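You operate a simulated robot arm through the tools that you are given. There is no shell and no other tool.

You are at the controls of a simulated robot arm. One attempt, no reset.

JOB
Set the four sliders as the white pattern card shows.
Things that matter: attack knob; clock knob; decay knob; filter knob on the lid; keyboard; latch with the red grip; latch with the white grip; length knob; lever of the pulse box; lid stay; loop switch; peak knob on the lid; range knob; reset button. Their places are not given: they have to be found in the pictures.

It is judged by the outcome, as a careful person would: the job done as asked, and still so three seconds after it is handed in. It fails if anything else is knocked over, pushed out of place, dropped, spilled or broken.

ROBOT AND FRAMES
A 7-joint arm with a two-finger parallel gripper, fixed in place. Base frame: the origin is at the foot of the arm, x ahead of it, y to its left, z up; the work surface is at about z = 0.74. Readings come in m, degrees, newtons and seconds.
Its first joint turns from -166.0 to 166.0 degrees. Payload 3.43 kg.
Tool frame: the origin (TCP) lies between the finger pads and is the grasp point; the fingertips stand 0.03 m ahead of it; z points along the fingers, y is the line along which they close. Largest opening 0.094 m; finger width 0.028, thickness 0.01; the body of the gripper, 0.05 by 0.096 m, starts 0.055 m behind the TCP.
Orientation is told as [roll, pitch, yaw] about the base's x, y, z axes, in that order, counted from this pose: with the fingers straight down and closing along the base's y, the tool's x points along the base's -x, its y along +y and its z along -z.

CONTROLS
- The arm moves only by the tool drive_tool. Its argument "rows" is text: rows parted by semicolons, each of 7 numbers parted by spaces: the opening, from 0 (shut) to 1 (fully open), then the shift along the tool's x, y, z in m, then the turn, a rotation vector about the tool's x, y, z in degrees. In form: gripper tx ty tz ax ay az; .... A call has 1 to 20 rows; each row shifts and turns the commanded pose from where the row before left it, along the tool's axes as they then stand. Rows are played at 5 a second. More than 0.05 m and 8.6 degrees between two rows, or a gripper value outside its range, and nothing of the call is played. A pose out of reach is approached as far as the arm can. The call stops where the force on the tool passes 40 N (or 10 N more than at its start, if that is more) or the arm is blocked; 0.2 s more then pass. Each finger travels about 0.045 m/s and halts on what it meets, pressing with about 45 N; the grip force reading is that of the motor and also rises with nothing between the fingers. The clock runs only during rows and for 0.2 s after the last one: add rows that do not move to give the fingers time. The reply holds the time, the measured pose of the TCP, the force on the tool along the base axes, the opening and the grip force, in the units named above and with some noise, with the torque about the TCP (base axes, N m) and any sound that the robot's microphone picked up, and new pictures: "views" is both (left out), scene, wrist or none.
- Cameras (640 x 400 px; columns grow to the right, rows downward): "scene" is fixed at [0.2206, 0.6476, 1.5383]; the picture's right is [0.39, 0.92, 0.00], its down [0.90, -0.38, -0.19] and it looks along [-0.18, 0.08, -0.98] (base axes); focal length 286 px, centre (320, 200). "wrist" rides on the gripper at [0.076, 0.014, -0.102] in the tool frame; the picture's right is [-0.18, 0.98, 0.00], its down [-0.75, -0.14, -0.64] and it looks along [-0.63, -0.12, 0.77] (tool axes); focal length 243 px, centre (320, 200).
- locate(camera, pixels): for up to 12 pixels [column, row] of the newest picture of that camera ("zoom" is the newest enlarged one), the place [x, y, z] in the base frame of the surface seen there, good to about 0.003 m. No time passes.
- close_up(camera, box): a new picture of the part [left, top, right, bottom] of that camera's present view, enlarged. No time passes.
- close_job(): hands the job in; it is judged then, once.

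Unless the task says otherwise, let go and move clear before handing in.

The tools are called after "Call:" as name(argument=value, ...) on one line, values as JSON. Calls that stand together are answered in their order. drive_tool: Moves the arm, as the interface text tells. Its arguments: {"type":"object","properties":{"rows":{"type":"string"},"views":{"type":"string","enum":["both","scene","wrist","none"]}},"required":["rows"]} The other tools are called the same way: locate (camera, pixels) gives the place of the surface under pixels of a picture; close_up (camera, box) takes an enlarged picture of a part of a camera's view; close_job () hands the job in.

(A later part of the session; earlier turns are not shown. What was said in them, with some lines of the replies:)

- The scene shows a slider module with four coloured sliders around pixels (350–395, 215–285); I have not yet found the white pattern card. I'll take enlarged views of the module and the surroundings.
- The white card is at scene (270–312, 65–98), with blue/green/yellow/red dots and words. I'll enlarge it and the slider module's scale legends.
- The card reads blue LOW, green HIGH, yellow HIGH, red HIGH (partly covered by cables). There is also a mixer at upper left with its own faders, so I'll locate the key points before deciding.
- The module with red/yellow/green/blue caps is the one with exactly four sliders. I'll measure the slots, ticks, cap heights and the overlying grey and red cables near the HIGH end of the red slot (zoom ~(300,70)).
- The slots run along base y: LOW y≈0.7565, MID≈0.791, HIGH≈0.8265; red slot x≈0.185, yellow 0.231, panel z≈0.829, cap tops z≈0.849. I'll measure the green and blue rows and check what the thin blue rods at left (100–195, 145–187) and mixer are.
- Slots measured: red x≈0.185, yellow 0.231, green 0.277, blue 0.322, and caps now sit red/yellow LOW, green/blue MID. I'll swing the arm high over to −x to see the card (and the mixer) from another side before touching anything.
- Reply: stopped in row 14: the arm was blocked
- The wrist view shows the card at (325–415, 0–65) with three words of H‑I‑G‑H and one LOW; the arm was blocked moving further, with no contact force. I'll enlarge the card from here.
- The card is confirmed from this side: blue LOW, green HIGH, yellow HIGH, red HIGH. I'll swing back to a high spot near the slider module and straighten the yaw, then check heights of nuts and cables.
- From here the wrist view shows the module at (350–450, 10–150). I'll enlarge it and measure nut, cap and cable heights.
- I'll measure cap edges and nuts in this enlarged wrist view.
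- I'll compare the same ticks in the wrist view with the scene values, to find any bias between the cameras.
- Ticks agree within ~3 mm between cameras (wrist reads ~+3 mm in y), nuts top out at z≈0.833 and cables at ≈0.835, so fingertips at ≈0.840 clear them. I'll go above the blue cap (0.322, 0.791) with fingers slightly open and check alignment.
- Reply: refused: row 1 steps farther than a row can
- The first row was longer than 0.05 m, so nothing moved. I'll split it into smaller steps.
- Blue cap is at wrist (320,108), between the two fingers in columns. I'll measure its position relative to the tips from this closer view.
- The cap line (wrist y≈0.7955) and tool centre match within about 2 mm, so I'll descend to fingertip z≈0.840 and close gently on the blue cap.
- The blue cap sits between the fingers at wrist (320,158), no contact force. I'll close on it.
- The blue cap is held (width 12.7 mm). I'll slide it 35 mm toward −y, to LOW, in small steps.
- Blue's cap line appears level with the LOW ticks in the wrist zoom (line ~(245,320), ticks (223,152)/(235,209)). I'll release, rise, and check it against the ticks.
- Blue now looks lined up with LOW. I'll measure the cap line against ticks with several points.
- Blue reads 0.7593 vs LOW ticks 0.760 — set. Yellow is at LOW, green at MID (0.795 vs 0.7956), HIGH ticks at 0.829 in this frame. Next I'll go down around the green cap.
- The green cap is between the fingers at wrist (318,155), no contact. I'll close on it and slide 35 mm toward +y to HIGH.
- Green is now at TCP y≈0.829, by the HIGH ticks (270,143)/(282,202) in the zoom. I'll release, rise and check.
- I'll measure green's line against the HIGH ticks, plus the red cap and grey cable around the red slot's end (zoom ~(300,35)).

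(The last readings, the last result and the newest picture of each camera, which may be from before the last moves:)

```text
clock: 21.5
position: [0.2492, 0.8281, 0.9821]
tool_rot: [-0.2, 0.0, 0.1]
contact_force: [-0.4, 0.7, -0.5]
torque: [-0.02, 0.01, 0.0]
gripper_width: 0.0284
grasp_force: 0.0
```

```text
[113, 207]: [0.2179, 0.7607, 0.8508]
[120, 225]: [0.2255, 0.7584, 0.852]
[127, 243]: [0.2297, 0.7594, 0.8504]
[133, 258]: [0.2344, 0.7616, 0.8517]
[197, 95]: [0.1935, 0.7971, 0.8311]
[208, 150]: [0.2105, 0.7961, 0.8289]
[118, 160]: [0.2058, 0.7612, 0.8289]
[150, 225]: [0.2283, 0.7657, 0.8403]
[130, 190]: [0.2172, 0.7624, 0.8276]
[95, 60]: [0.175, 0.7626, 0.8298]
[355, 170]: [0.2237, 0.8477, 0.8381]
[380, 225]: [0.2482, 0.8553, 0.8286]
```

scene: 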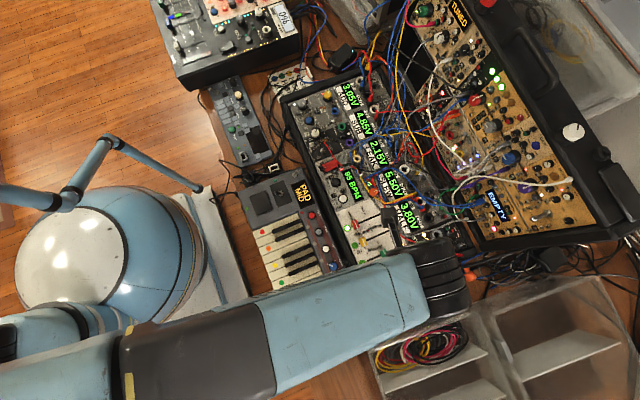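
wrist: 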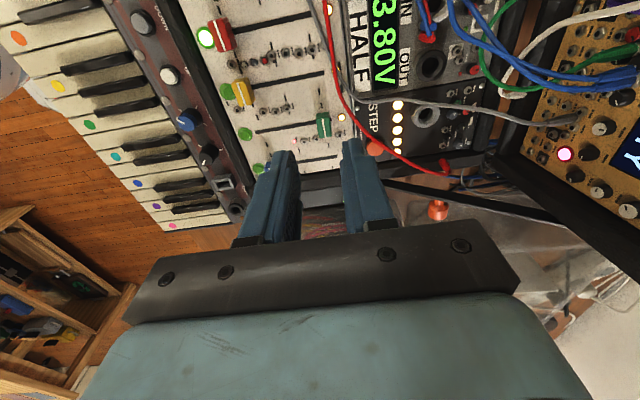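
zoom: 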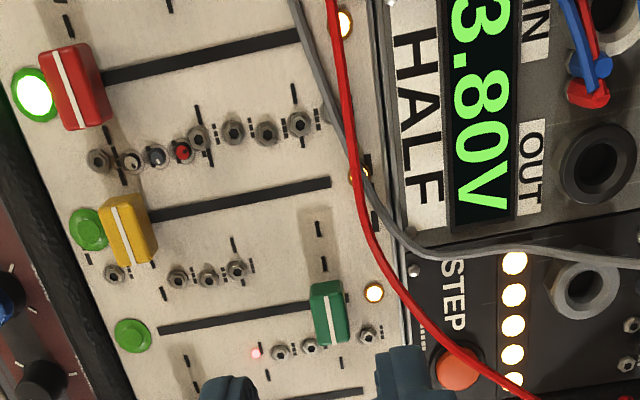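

Green reads 0.830 vs HIGH ticks 0.8307 — set. Because cables lie ~8–15 mm past HIGH on the yellow and red rows (z up to 0.838), I'll push those two from the LOW side with closed fingers; first I check the rim height there.

Call:
locate(camera="wrist", pixels=[[212, 105], [222, 122], [205, 85], [196, 60], [190, 40], [186, 20], [228, 92], [224, 100], [206, 38], [215, 60], [200, 100], [180, 60]])

Call:
drive_tool(rows="0.1 0.0185 -0.02 -0.01 0 0 0; 0 0 -0.04 0 0 0 0; 0 0 -0.036 0 0 0 0; 0 0 0 0 0 0 0; 0 0 0 0 0 0 0", views="wrist")

Call:
close_up(camera="wrist", box=[232, 40, 488, 200])

```text
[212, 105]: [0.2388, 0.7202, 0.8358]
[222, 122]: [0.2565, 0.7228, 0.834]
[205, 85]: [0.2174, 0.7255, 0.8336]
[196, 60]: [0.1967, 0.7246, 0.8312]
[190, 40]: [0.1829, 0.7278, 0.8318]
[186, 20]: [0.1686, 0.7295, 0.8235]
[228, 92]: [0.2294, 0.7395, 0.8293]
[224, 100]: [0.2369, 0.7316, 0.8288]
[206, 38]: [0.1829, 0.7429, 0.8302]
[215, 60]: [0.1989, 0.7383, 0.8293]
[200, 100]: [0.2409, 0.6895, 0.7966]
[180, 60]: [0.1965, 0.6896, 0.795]
```

```text
clock: 22.7
position: [0.2314, 0.7316, 0.9923]
tool_rot: [0.0, -0.1, 0.2]
contact_force: [0.0, 0.4, 0.2]
torque: [0.0, 0.01, -0.02]
gripper_width: 0.0
grasp_force: 33.4
```

wrist: 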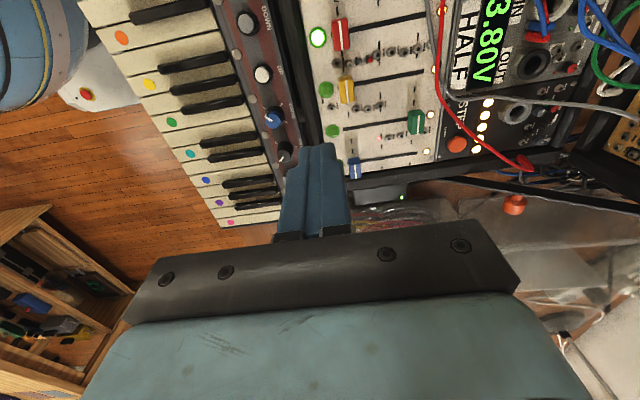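

```text
2.50 times, centred on (360, 120) of wrist
```

zoom: 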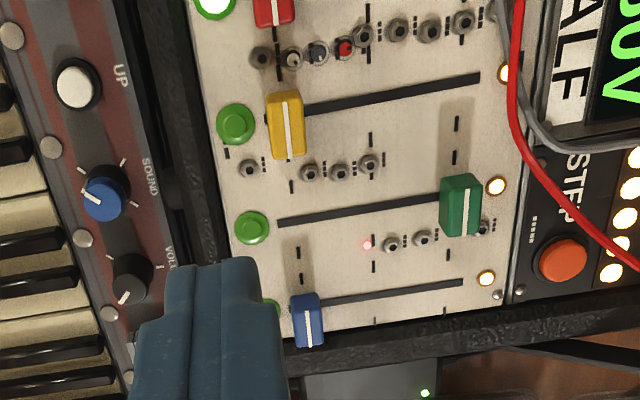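

Rim is ≈0.834 high, so fingertips at ≈0.841 clear it; tool is now beside the yellow cap's LOW side. I'll descend.

Call:
drive_tool(rows="0 0 0 0.04 0 0 0; 0 0 0 0.04 0 0 0; 0 0 0 0.03 0 0 0; 0 0 0 0.011 0 0 0; 0 0 0 0 0 0 0; 0 0 0 0 0 0 0", views="wrist")

Call:
close_up(camera="wrist", box=[232, 40, 488, 200])

```text
clock: 24.1
position: [0.2308, 0.7314, 0.8716]
tool_rot: [-0.1, 0.0, 0.1]
contact_force: [-0.6, 0.9, 0.1]
torque: [-0.02, 0.0, 0.0]
gripper_width: 0.0
grasp_force: 33.6
```

wrist: 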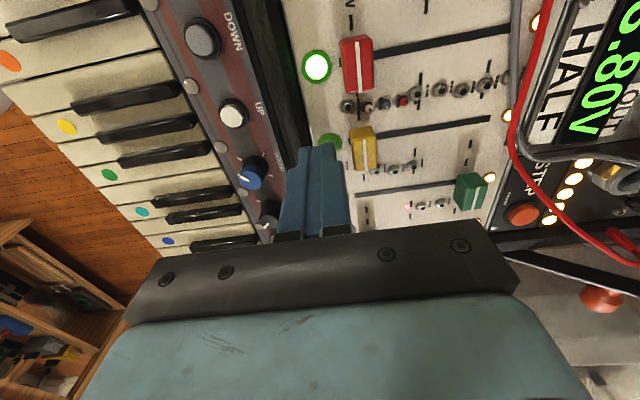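

```text
2.50 times, centred on (360, 120) of wrist
```

zoom: 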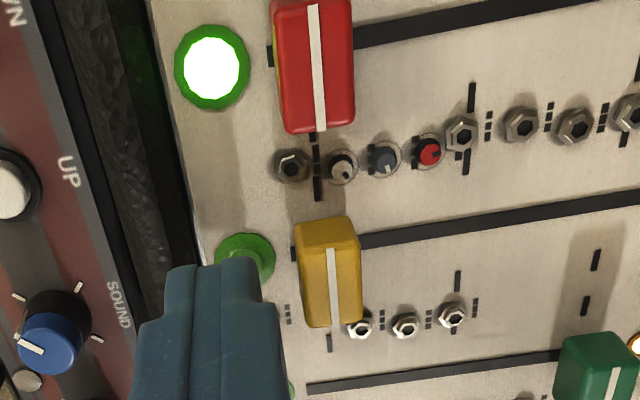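

The closed fingertips stand ~10 mm short of the yellow cap, no contact. I'll push toward +y slowly, stopping about 2–3 mm short of HIGH.

Call:
drive_tool(rows="0 0 0.006 0 0 0 0; 0 0 0.006 0 0 0 0; 0 0 0.006 0 0 0 0; 0 0 0.006 0 0 0 0; 0 0 0.006 0 0 0 0; 0 0 0.006 0 0 0 0; 0 0 0.006 0 0 0 0; 0 0 0.006 0 0 0 0; 0 0 0.006 0 0 0 0; 0 0 0.006 0 0 0 0; 0 0 0.006 0 0 0 0; 0 0 0.006 0 0 0 0; 0 0 0.006 0 0 0 0; 0 0 0 0 0 0 0", views="wrist")

Call:
close_up(camera="wrist", box=[232, 40, 488, 200])

```text
clock: 27.1
position: [0.2295, 0.8114, 0.8732]
tool_rot: [0.1, 0.0, 0.2]
contact_force: [-0.5, 0.2, 0.3]
torque: [-0.03, 0.01, 0.0]
gripper_width: 0.0
grasp_force: 33.2
```

wrist: 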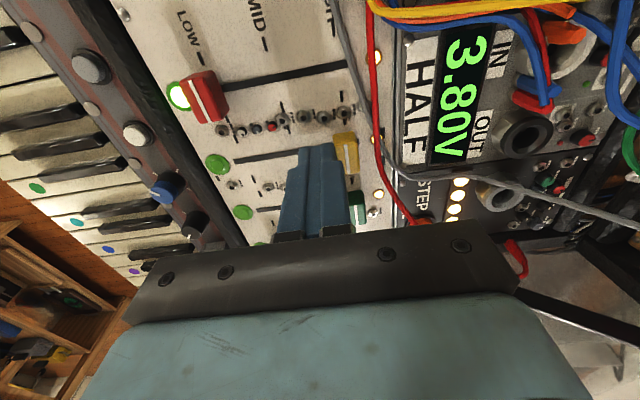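

```text
2.50 times, centred on (360, 120) of wrist
```

zoom: 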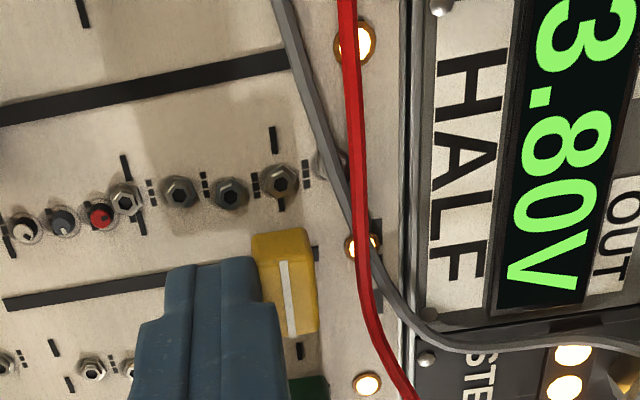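

Yellow moved along; its line runs (283,262)→(294,335) in the zoom with HIGH ticks at (273,140), (282,203), (300,350). I'll measure the remaining offset.

Call:
locate(camera="zoom", pixels=[[283, 265], [285, 280], [287, 295], [289, 310], [291, 323], [273, 138], [273, 148], [282, 203], [300, 350], [300, 355], [140, 225], [55, 348]])

Call:
locate(camera="zoom", pixels=[[284, 270], [286, 287], [288, 302], [290, 317], [292, 328], [273, 133], [274, 143], [281, 200], [299, 347], [301, 353], [125, 165], [300, 345]])

```text
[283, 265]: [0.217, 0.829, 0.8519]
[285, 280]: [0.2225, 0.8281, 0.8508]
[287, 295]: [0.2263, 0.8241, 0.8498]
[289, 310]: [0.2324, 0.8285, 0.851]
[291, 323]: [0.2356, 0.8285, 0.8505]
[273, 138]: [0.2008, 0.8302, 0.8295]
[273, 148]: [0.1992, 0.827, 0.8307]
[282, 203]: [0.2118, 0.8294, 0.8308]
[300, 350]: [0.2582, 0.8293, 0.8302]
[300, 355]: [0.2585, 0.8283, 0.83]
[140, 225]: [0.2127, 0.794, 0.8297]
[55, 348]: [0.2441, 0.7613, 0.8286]
```

```text
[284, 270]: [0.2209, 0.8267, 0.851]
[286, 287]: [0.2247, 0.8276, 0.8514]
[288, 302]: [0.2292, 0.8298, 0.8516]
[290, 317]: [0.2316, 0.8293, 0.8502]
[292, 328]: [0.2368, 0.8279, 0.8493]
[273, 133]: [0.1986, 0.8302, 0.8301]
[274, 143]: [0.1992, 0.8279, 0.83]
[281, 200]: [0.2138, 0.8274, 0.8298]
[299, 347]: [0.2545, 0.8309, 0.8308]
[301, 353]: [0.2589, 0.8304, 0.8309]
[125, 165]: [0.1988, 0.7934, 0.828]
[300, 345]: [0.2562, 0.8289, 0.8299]
```

Yellow's line averages 0.828 vs ticks 0.829 (the caps set exactly show the same ~0.8 mm offset), so it's within about half a millimetre. I'll nudge 0.6 mm, back off, and rise to go behind the red cap.

Call:
drive_tool(rows="0 0 0.0006 0 0 0 0; 0 0 0 0 0 0 0; 0 0 -0.005 0 0 0 0; 0 0 -0.01 0 0 0 0; 0 0 0 -0.03 0 0 0; 0 0 0 -0.04 0 0 0; 0 0 0 -0.03 0 0 0; 0 0.02 -0.025 0 0 0 0; 0 0.025 -0.04 0 0 0 0; 0 0 0 0 0 0 0; 0 0 0 0 0 0 0", views="wrist")

Call:
close_up(camera="wrist", box=[292, 0, 548, 160])

```text
clock: 29.5
position: [0.182, 0.7283, 0.972]
tool_rot: [0.0, 0.0, 0.2]
contact_force: [0.2, 0.3, 0.6]
torque: [0.0, -0.03, 0.01]
gripper_width: 0.0001
grasp_force: 33.0
```

wrist: 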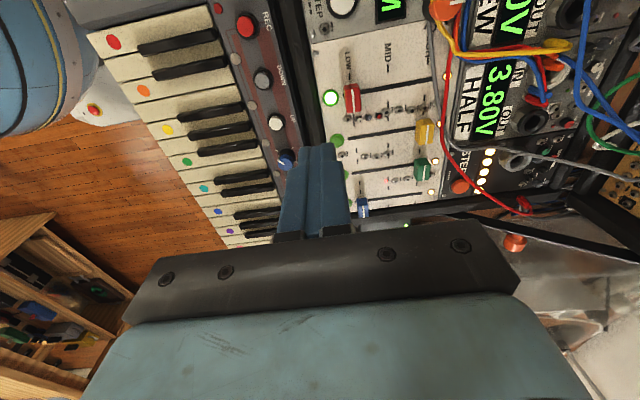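

```text
2.50 times, centred on (420, 80) of wrist
```

zoom: 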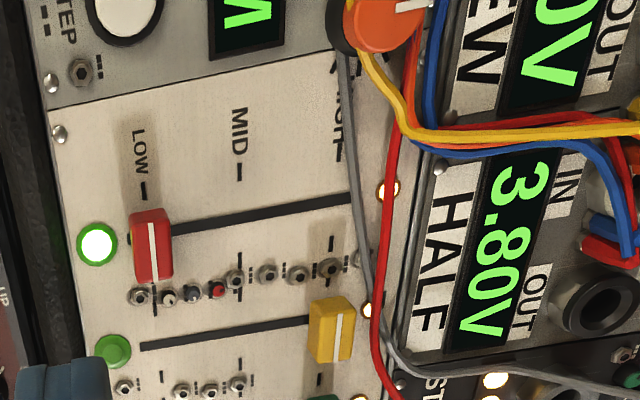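

Yellow sits at HIGH; red is next. Before descending I check heights of the orange knob and cable bundle near zoom (375,20)–(430,130).

Call:
locate(camera="zoom", pixels=[[375, 20], [345, 40], [400, 110], [430, 130], [470, 130], [560, 135], [430, 60], [600, 180], [350, 150], [395, 5], [410, 30], [530, 125]])

Call:
locate(camera="zoom", pixels=[[151, 225], [153, 240], [155, 255], [157, 268], [143, 190], [153, 298], [239, 172], [338, 150], [331, 243], [350, 200], [355, 205], [130, 240]])

Call:
locate(camera="wrist", pixels=[[590, 100], [620, 30], [560, 20], [540, 40], [500, 60], [545, 10], [585, 20], [520, 75], [600, 130], [630, 80], [440, 15], [470, 50]])

```text
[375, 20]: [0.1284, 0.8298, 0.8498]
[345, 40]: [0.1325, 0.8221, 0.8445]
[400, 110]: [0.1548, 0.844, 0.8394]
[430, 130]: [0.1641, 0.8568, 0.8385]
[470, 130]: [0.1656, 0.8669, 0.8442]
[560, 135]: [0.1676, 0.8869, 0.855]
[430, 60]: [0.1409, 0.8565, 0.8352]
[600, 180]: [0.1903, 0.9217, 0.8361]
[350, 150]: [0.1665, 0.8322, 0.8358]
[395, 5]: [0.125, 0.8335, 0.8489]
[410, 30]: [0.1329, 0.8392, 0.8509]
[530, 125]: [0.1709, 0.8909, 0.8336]
```

```text
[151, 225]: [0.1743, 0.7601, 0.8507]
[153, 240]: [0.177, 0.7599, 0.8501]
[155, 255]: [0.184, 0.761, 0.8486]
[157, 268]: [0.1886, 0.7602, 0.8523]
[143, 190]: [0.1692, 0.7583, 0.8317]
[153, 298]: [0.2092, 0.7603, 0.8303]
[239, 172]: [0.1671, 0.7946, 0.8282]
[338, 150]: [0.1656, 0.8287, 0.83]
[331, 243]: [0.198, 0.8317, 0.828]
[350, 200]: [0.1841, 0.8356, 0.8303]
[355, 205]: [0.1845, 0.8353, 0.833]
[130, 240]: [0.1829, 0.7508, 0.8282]
```

```text
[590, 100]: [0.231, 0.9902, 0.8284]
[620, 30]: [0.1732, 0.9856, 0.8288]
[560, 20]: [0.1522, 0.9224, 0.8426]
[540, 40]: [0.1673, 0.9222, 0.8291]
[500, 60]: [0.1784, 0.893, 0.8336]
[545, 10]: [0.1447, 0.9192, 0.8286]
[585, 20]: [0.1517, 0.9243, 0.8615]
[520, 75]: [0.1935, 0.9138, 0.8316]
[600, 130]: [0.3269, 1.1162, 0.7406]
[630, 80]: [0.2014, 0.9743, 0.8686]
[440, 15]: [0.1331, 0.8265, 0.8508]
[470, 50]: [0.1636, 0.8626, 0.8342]
```

All nearby parts are below z≈0.862, well under the gripper body height. I'll descend behind the red cap.

Call:
drive_tool(rows="0 -0.003 0 0.03 0 0 0; 0 0 0 0.04 0 0 0; 0 0 0 0.02 0 0 0; 0 0 0 0.01 0 0 0; 0 0 0 0 0 0 0; 0 0 0 0 0 0 0", views="wrist")

Call:
close_up(camera="wrist", box=[232, 40, 488, 200])

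```text
clock: 30.9
position: [0.1888, 0.7298, 0.8698]
tool_rot: [0.0, -0.1, 0.2]
contact_force: [-0.2, 0.3, 0.4]
torque: [-0.01, -0.01, 0.03]
gripper_width: 0.0002
grasp_force: 32.7
```

wrist: 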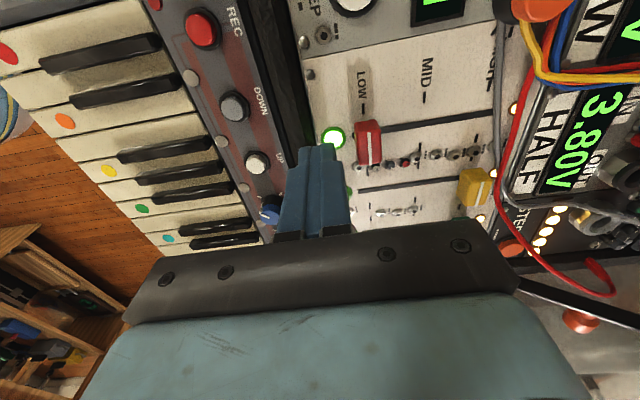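

```text
2.50 times, centred on (360, 120) of wrist
```

zoom: 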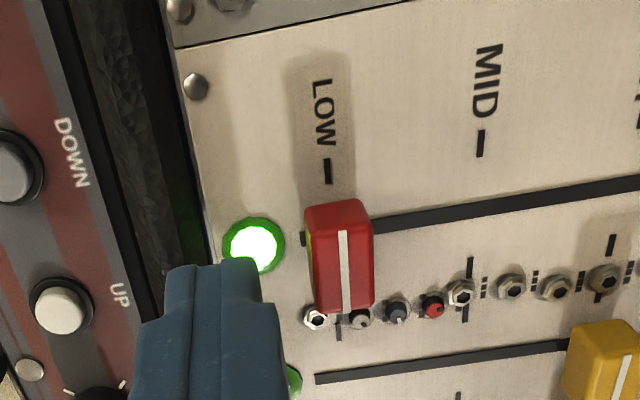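

The fingertips stand beside the red cap's LOW side at z≈0.840, no contact. I'll push toward +y and stop ~2–3 mm short of HIGH.

Call:
drive_tool(rows="0 0.002 0.006 -0.001 0 0 0; 0 0 0.006 0 0 0 0; 0 0 0.006 0 0 0 0; 0 0 0.006 0 0 0 0; 0 0 0.006 0 0 0 0; 0 0 0.006 0 0 0 0; 0 0 0.006 0 0 0 0; 0 0 0.006 0 0 0 0; 0 0 0.006 0 0 0 0; 0 0 0.006 0 0 0 0; 0 0 0.006 0 0 0 0; 0 0 0.006 0 0 0 0; 0 0 0.006 0 0 0 0; 0 0 0 0 0 0 0", views="wrist")

Call:
close_up(camera="wrist", box=[232, 40, 488, 200])

```text
clock: 33.9
position: [0.1866, 0.8093, 0.8728]
tool_rot: [0.0, 0.0, 0.1]
contact_force: [1.0, 0.1, -0.2]
torque: [-0.01, 0.01, 0.03]
gripper_width: 0.0001
grasp_force: 32.7
```

wrist: 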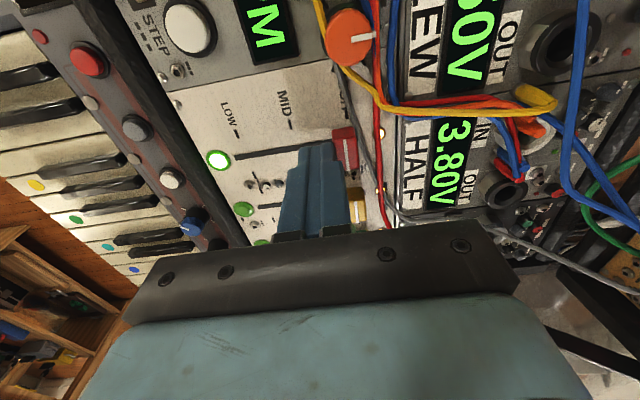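

```text
2.50 times, centred on (360, 120) of wrist
```

zoom: 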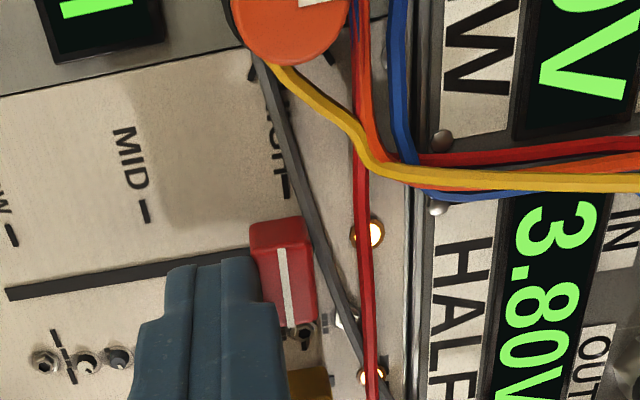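

Red's line runs about (280,252)→(290,318) in the zoom, with the HIGH tick at (286,185). I'll measure the gap left and the distance to the grey cable.

Call:
locate(camera="zoom", pixels=[[281, 255], [283, 268], [285, 281], [287, 294], [289, 308], [290, 318], [286, 182], [286, 187], [286, 192], [145, 211], [304, 325], [12, 235]])

Call:
locate(camera="zoom", pixels=[[282, 262], [284, 275], [286, 288], [288, 301], [290, 313], [285, 185], [287, 190], [315, 240], [322, 255], [330, 280], [312, 250], [318, 275]])

Call:
close_up(camera="wrist", box=[310, 100, 390, 190])

```text
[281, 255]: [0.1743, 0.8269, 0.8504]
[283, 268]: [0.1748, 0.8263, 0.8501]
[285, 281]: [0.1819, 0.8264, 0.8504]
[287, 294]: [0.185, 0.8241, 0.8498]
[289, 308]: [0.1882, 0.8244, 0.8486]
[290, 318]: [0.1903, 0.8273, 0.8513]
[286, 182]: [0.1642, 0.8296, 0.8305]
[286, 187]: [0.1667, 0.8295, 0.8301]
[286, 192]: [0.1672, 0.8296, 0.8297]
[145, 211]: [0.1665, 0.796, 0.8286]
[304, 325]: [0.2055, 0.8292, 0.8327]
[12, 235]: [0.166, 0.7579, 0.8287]
```

```text
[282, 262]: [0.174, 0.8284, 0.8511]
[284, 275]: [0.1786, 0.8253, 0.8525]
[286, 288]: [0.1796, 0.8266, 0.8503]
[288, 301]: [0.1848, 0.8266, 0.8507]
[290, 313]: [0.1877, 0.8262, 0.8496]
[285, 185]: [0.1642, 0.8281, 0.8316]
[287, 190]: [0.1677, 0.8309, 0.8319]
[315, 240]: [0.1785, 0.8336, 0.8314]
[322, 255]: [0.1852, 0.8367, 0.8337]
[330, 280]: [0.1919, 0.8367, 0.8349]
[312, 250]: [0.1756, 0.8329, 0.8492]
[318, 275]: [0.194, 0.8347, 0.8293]
```

```text
4.44 times, centred on (350, 145) of wrist
```

zoom: 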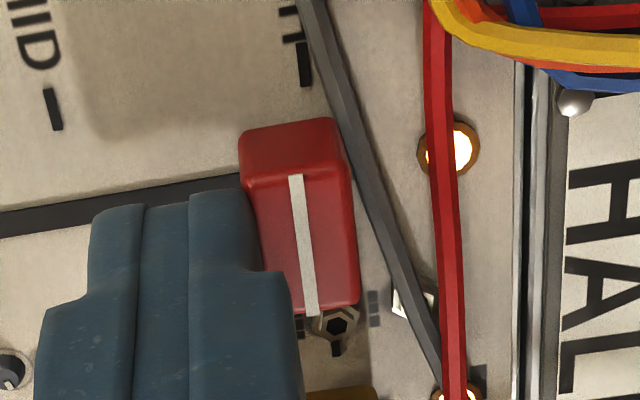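

I'll check how far the cap's side reaches down (does it clear the 0.834-high grey cable?) on this zoom.

Call:
locate(camera="zoom", pixels=[[290, 124], [290, 128], [290, 134], [290, 142], [290, 155], [270, 130], [310, 124], [325, 122], [335, 126], [290, 116], [345, 150], [340, 140]])

Call:
locate(camera="zoom", pixels=[[352, 150], [358, 170], [366, 190], [375, 215], [345, 125], [335, 95], [352, 200], [356, 240], [358, 280], [362, 160], [350, 115], [342, 122]])

```text
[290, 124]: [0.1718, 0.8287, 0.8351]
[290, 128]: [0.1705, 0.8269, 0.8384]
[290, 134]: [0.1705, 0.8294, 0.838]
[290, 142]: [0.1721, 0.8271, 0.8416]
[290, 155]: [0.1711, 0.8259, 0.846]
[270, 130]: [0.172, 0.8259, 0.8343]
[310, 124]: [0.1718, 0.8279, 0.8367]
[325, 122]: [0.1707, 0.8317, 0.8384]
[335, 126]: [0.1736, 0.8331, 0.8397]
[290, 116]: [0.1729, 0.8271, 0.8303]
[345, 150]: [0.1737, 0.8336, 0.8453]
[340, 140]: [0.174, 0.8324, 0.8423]
```

```text
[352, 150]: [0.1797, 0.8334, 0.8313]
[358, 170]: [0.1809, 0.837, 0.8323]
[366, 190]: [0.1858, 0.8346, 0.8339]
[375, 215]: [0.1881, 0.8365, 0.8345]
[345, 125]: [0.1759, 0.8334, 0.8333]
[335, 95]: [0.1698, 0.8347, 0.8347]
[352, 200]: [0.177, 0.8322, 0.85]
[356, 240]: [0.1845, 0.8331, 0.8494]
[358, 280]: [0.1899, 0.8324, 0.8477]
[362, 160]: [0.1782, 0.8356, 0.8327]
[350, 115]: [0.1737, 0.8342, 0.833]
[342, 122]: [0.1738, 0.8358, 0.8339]
```

The cap's underside is about z 0.834, roughly level with the cable's top, and there is no resistance so far. I'll push the last ~2 mm in half-millimetre steps and watch the force and the cable.

Call:
drive_tool(rows="0 0 0.0005 0 0 0 0; 0 0 0.0005 0 0 0 0; 0 0 0.0005 0 0 0 0; 0 0 0.0005 0 0 0 0; 0 0 0 0 0 0 0", views="wrist")

Call:
close_up(camera="wrist", box=[310, 100, 390, 190])

```text
clock: 35.1
position: [0.1879, 0.8118, 0.872]
tool_rot: [-0.1, 0.0, 0.1]
contact_force: [0.2, -0.5, 0.3]
torque: [-0.01, 0.05, 0.0]
gripper_width: 0.0002
grasp_force: 33.4
```

wrist: 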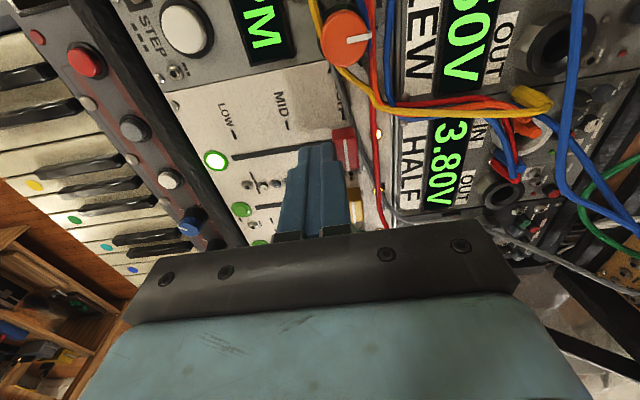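

```text
4.44 times, centred on (350, 145) of wrist
```

zoom: 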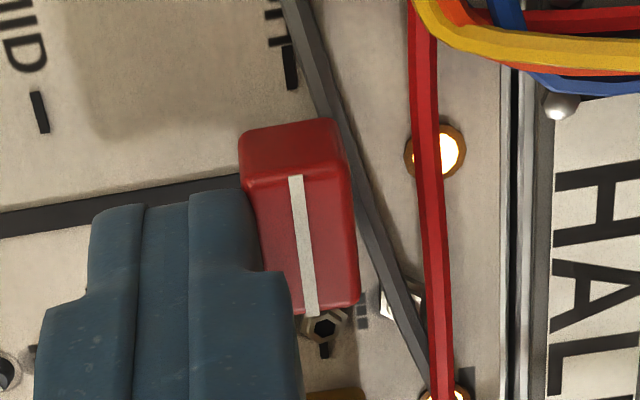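

The cable lies undisturbed and no force showed; red is at the HIGH tick. I'll back off, rise, and return near the starting pose so both cameras can check everything.

Call:
drive_tool(rows="0 0 -0.005 0 0 0 0; 0 0 -0.01 0 0 0 0; 0 0 0 -0.03 0 0 0; 0 0 0 -0.04 0 0 0; 0 0 0 -0.04 0 0 0; 0 0 -0.03 -0.035 0 0 0; 0 0 -0.04 -0.025 0 0 0; 0 0 -0.04 -0.02 0 0 0; 0 -0.03 -0.035 0 0 0 0; 0 -0.03 -0.035 0 0 0 0; 0 0 0 0 0 0 0; 0 0 0 0 0 0 0")

Call:
close_up(camera="scene", box=[345, 205, 425, 255])

Call:
close_up(camera="scene", box=[345, 240, 425, 290])

```text
clock: 37.7
position: [0.2478, 0.6163, 1.0624]
tool_rot: [0.0, 0.1, 0.1]
contact_force: [-0.4, 0.9, -0.1]
torque: [-0.02, 0.0, 0.0]
gripper_width: 0.0002
grasp_force: 33.1
```

scene: 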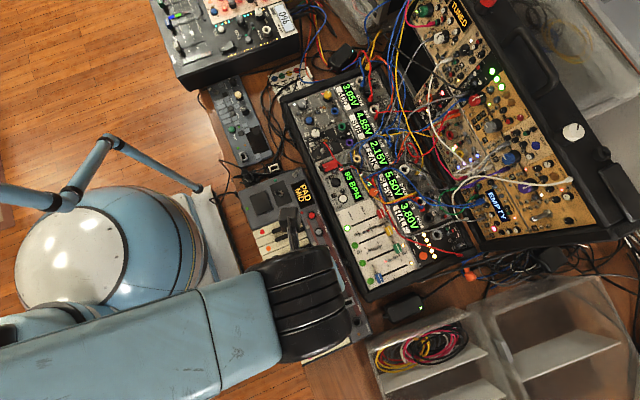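
wrist: 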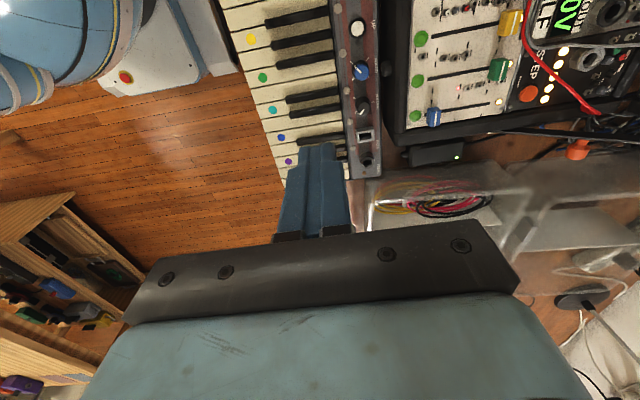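

```text
8.00 times, centred on (385, 230) of scene
```

zoom: 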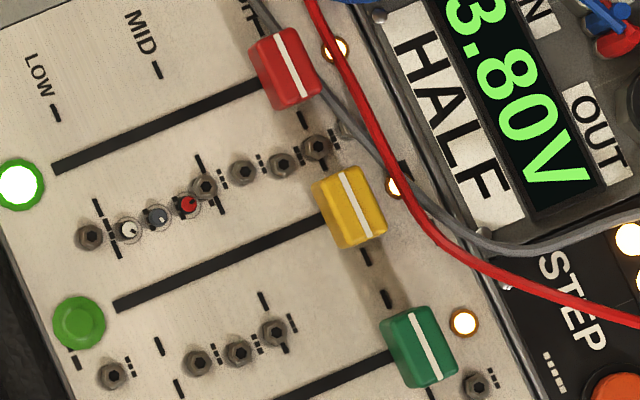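

```text
8.00 times, centred on (385, 265) of scene
```

zoom: 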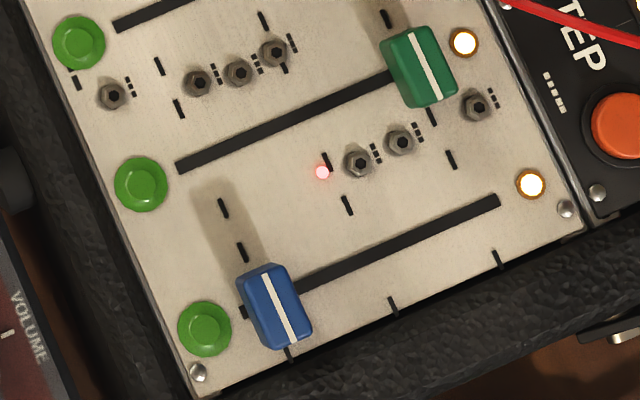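

Scene view shows blue at LOW and green, yellow, red at HIGH. I'll measure each cap line and its ticks more carefully here, since yellow may be a couple of millimetres short.

Call:
locate(camera="zoom", pixels=[[264, 278], [270, 290], [277, 304], [283, 318], [290, 335], [412, 37], [418, 50], [425, 65], [432, 80], [438, 93], [242, 252], [288, 354]])

Call:
close_up(camera="scene", box=[365, 205, 413, 250])

```text
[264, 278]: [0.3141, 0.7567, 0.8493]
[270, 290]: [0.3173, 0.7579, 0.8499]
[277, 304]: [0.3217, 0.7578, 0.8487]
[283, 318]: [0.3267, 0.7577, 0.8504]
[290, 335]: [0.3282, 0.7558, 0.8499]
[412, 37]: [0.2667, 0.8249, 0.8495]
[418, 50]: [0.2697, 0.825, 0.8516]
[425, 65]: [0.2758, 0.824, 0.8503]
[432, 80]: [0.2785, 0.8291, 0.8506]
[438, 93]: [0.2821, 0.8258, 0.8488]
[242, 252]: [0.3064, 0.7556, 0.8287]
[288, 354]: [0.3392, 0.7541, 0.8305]
```

```text
8.89 times, centred on (389, 228) of scene
```

zoom: 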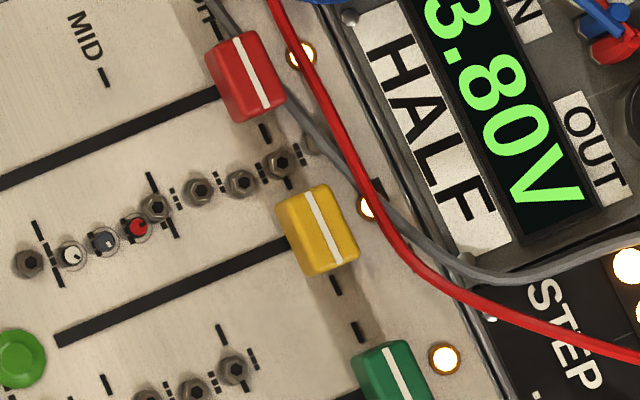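

Blue averages 0.757 (LOW 0.7565) and green 0.826 (HIGH 0.826). Now yellow and red in this zoom.

Call:
locate(camera="zoom", pixels=[[312, 200], [318, 212], [324, 225], [330, 238], [336, 250], [341, 260], [264, 128], [264, 134], [286, 183], [336, 285], [358, 330], [150, 180]])

Call:
locate(camera="zoom", pixels=[[250, 45], [253, 57], [257, 70], [260, 82], [264, 94], [266, 102], [265, 131], [335, 282], [357, 327], [337, 288], [359, 333], [286, 181]])

Call:
locate(camera="zoom", pixels=[[315, 206], [321, 218], [327, 231], [333, 244], [338, 255], [251, 51], [255, 63], [258, 76], [262, 88], [265, 98], [388, 355], [398, 380]])

```text
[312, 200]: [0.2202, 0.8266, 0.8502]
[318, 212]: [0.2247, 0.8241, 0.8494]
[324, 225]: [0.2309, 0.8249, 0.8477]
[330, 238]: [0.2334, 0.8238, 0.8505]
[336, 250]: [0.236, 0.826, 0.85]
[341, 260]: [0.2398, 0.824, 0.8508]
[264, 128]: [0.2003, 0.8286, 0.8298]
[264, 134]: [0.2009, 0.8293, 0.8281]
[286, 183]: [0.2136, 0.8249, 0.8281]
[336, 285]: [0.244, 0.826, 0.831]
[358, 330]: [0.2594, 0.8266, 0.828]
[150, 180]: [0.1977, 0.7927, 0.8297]
```

```text
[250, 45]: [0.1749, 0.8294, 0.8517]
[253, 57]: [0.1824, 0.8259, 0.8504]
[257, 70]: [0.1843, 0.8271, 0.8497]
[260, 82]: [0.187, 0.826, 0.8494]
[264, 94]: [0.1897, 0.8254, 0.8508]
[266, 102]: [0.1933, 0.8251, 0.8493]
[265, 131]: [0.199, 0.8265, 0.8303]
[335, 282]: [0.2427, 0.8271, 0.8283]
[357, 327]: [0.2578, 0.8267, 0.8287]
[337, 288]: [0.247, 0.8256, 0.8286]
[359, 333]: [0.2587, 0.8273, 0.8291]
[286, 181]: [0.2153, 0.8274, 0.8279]
```

```text
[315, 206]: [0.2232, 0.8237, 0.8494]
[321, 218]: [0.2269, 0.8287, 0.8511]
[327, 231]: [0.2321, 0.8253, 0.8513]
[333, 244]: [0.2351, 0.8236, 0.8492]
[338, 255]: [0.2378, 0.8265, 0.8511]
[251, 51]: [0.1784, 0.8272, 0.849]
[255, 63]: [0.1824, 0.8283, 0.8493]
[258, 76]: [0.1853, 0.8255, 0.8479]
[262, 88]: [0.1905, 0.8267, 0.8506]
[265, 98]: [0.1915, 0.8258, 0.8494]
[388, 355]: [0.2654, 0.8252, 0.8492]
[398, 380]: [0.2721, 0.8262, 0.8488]
```

Measured: red 0.8266, yellow 0.825, green 0.826 against HIGH ≈0.8265, and blue 0.757 against LOW 0.7565 — all within about 1.5 mm. I'll do one last comparison of the surroundings before handing in.

Call:
close_up(camera="scene", box=[270, 60, 450, 180])

Call:
close_up(camera="scene", box=[320, 180, 480, 300])

```text
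3.33 times, centred on (360, 120) of scene
```

zoom: 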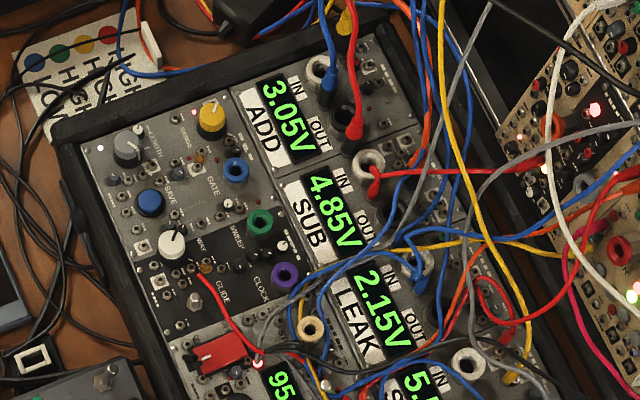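

```text
3.33 times, centred on (400, 240) of scene
```

zoom: 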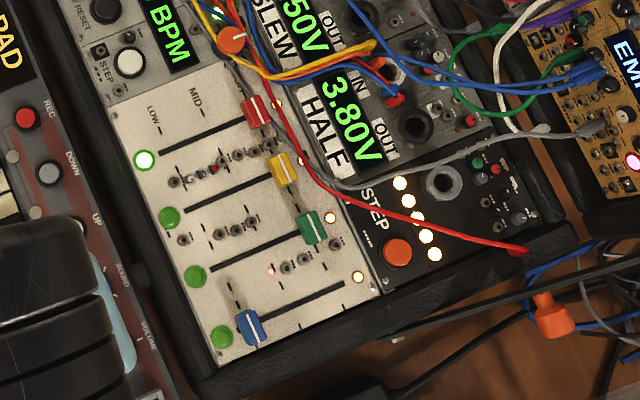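

The views match the starting ones except for the sliders: red, yellow and green sit at HIGH and blue at LOW, as on the card. Knobs, lever and cables are unchanged, and the arm is clear. I'm handing in.

Call:
close_job()

```text
The job is handed in.
```

The four sliders on the slider module now match the white card: red, yellow and green are at HIGH, and blue is at LOW. I've handed the job in.

| Slider | Card | Final y (m) | Mark y (m) |
|---|---|---|---|
| Red | HIGH | 0.8266 | about 0.8265 |
| Yellow | HIGH | 0.825 | about 0.8265 |
| Green | HIGH | 0.826 | about 0.8265 |
| Blue | LOW | 0.757 | 0.7565 |

Yellow is the furthest off its mark, about 1.5 mm short of HIGH; I left it there.

- **Which sliders:** the mixer at the upper left also has coloured faders, some of them out of view. I took "the four sliders" to mean the module, because it has exactly four and its scale reads LOW, MID, HIGH.
- **Blocked move:** the arm was blocked once while swinging high towards the mixer to read the card. I couldn't tell what stopped it. The tool felt no force, and nothing looked moved in the pictures afterwards.
- **Grey cable:** the red cap now sits right at, possibly just over, the grey cable at the end of its slot. There was no resistance and the cable did not move.

In the final pictures the knobs, the lever and the cables around the module looked the same as at the start.
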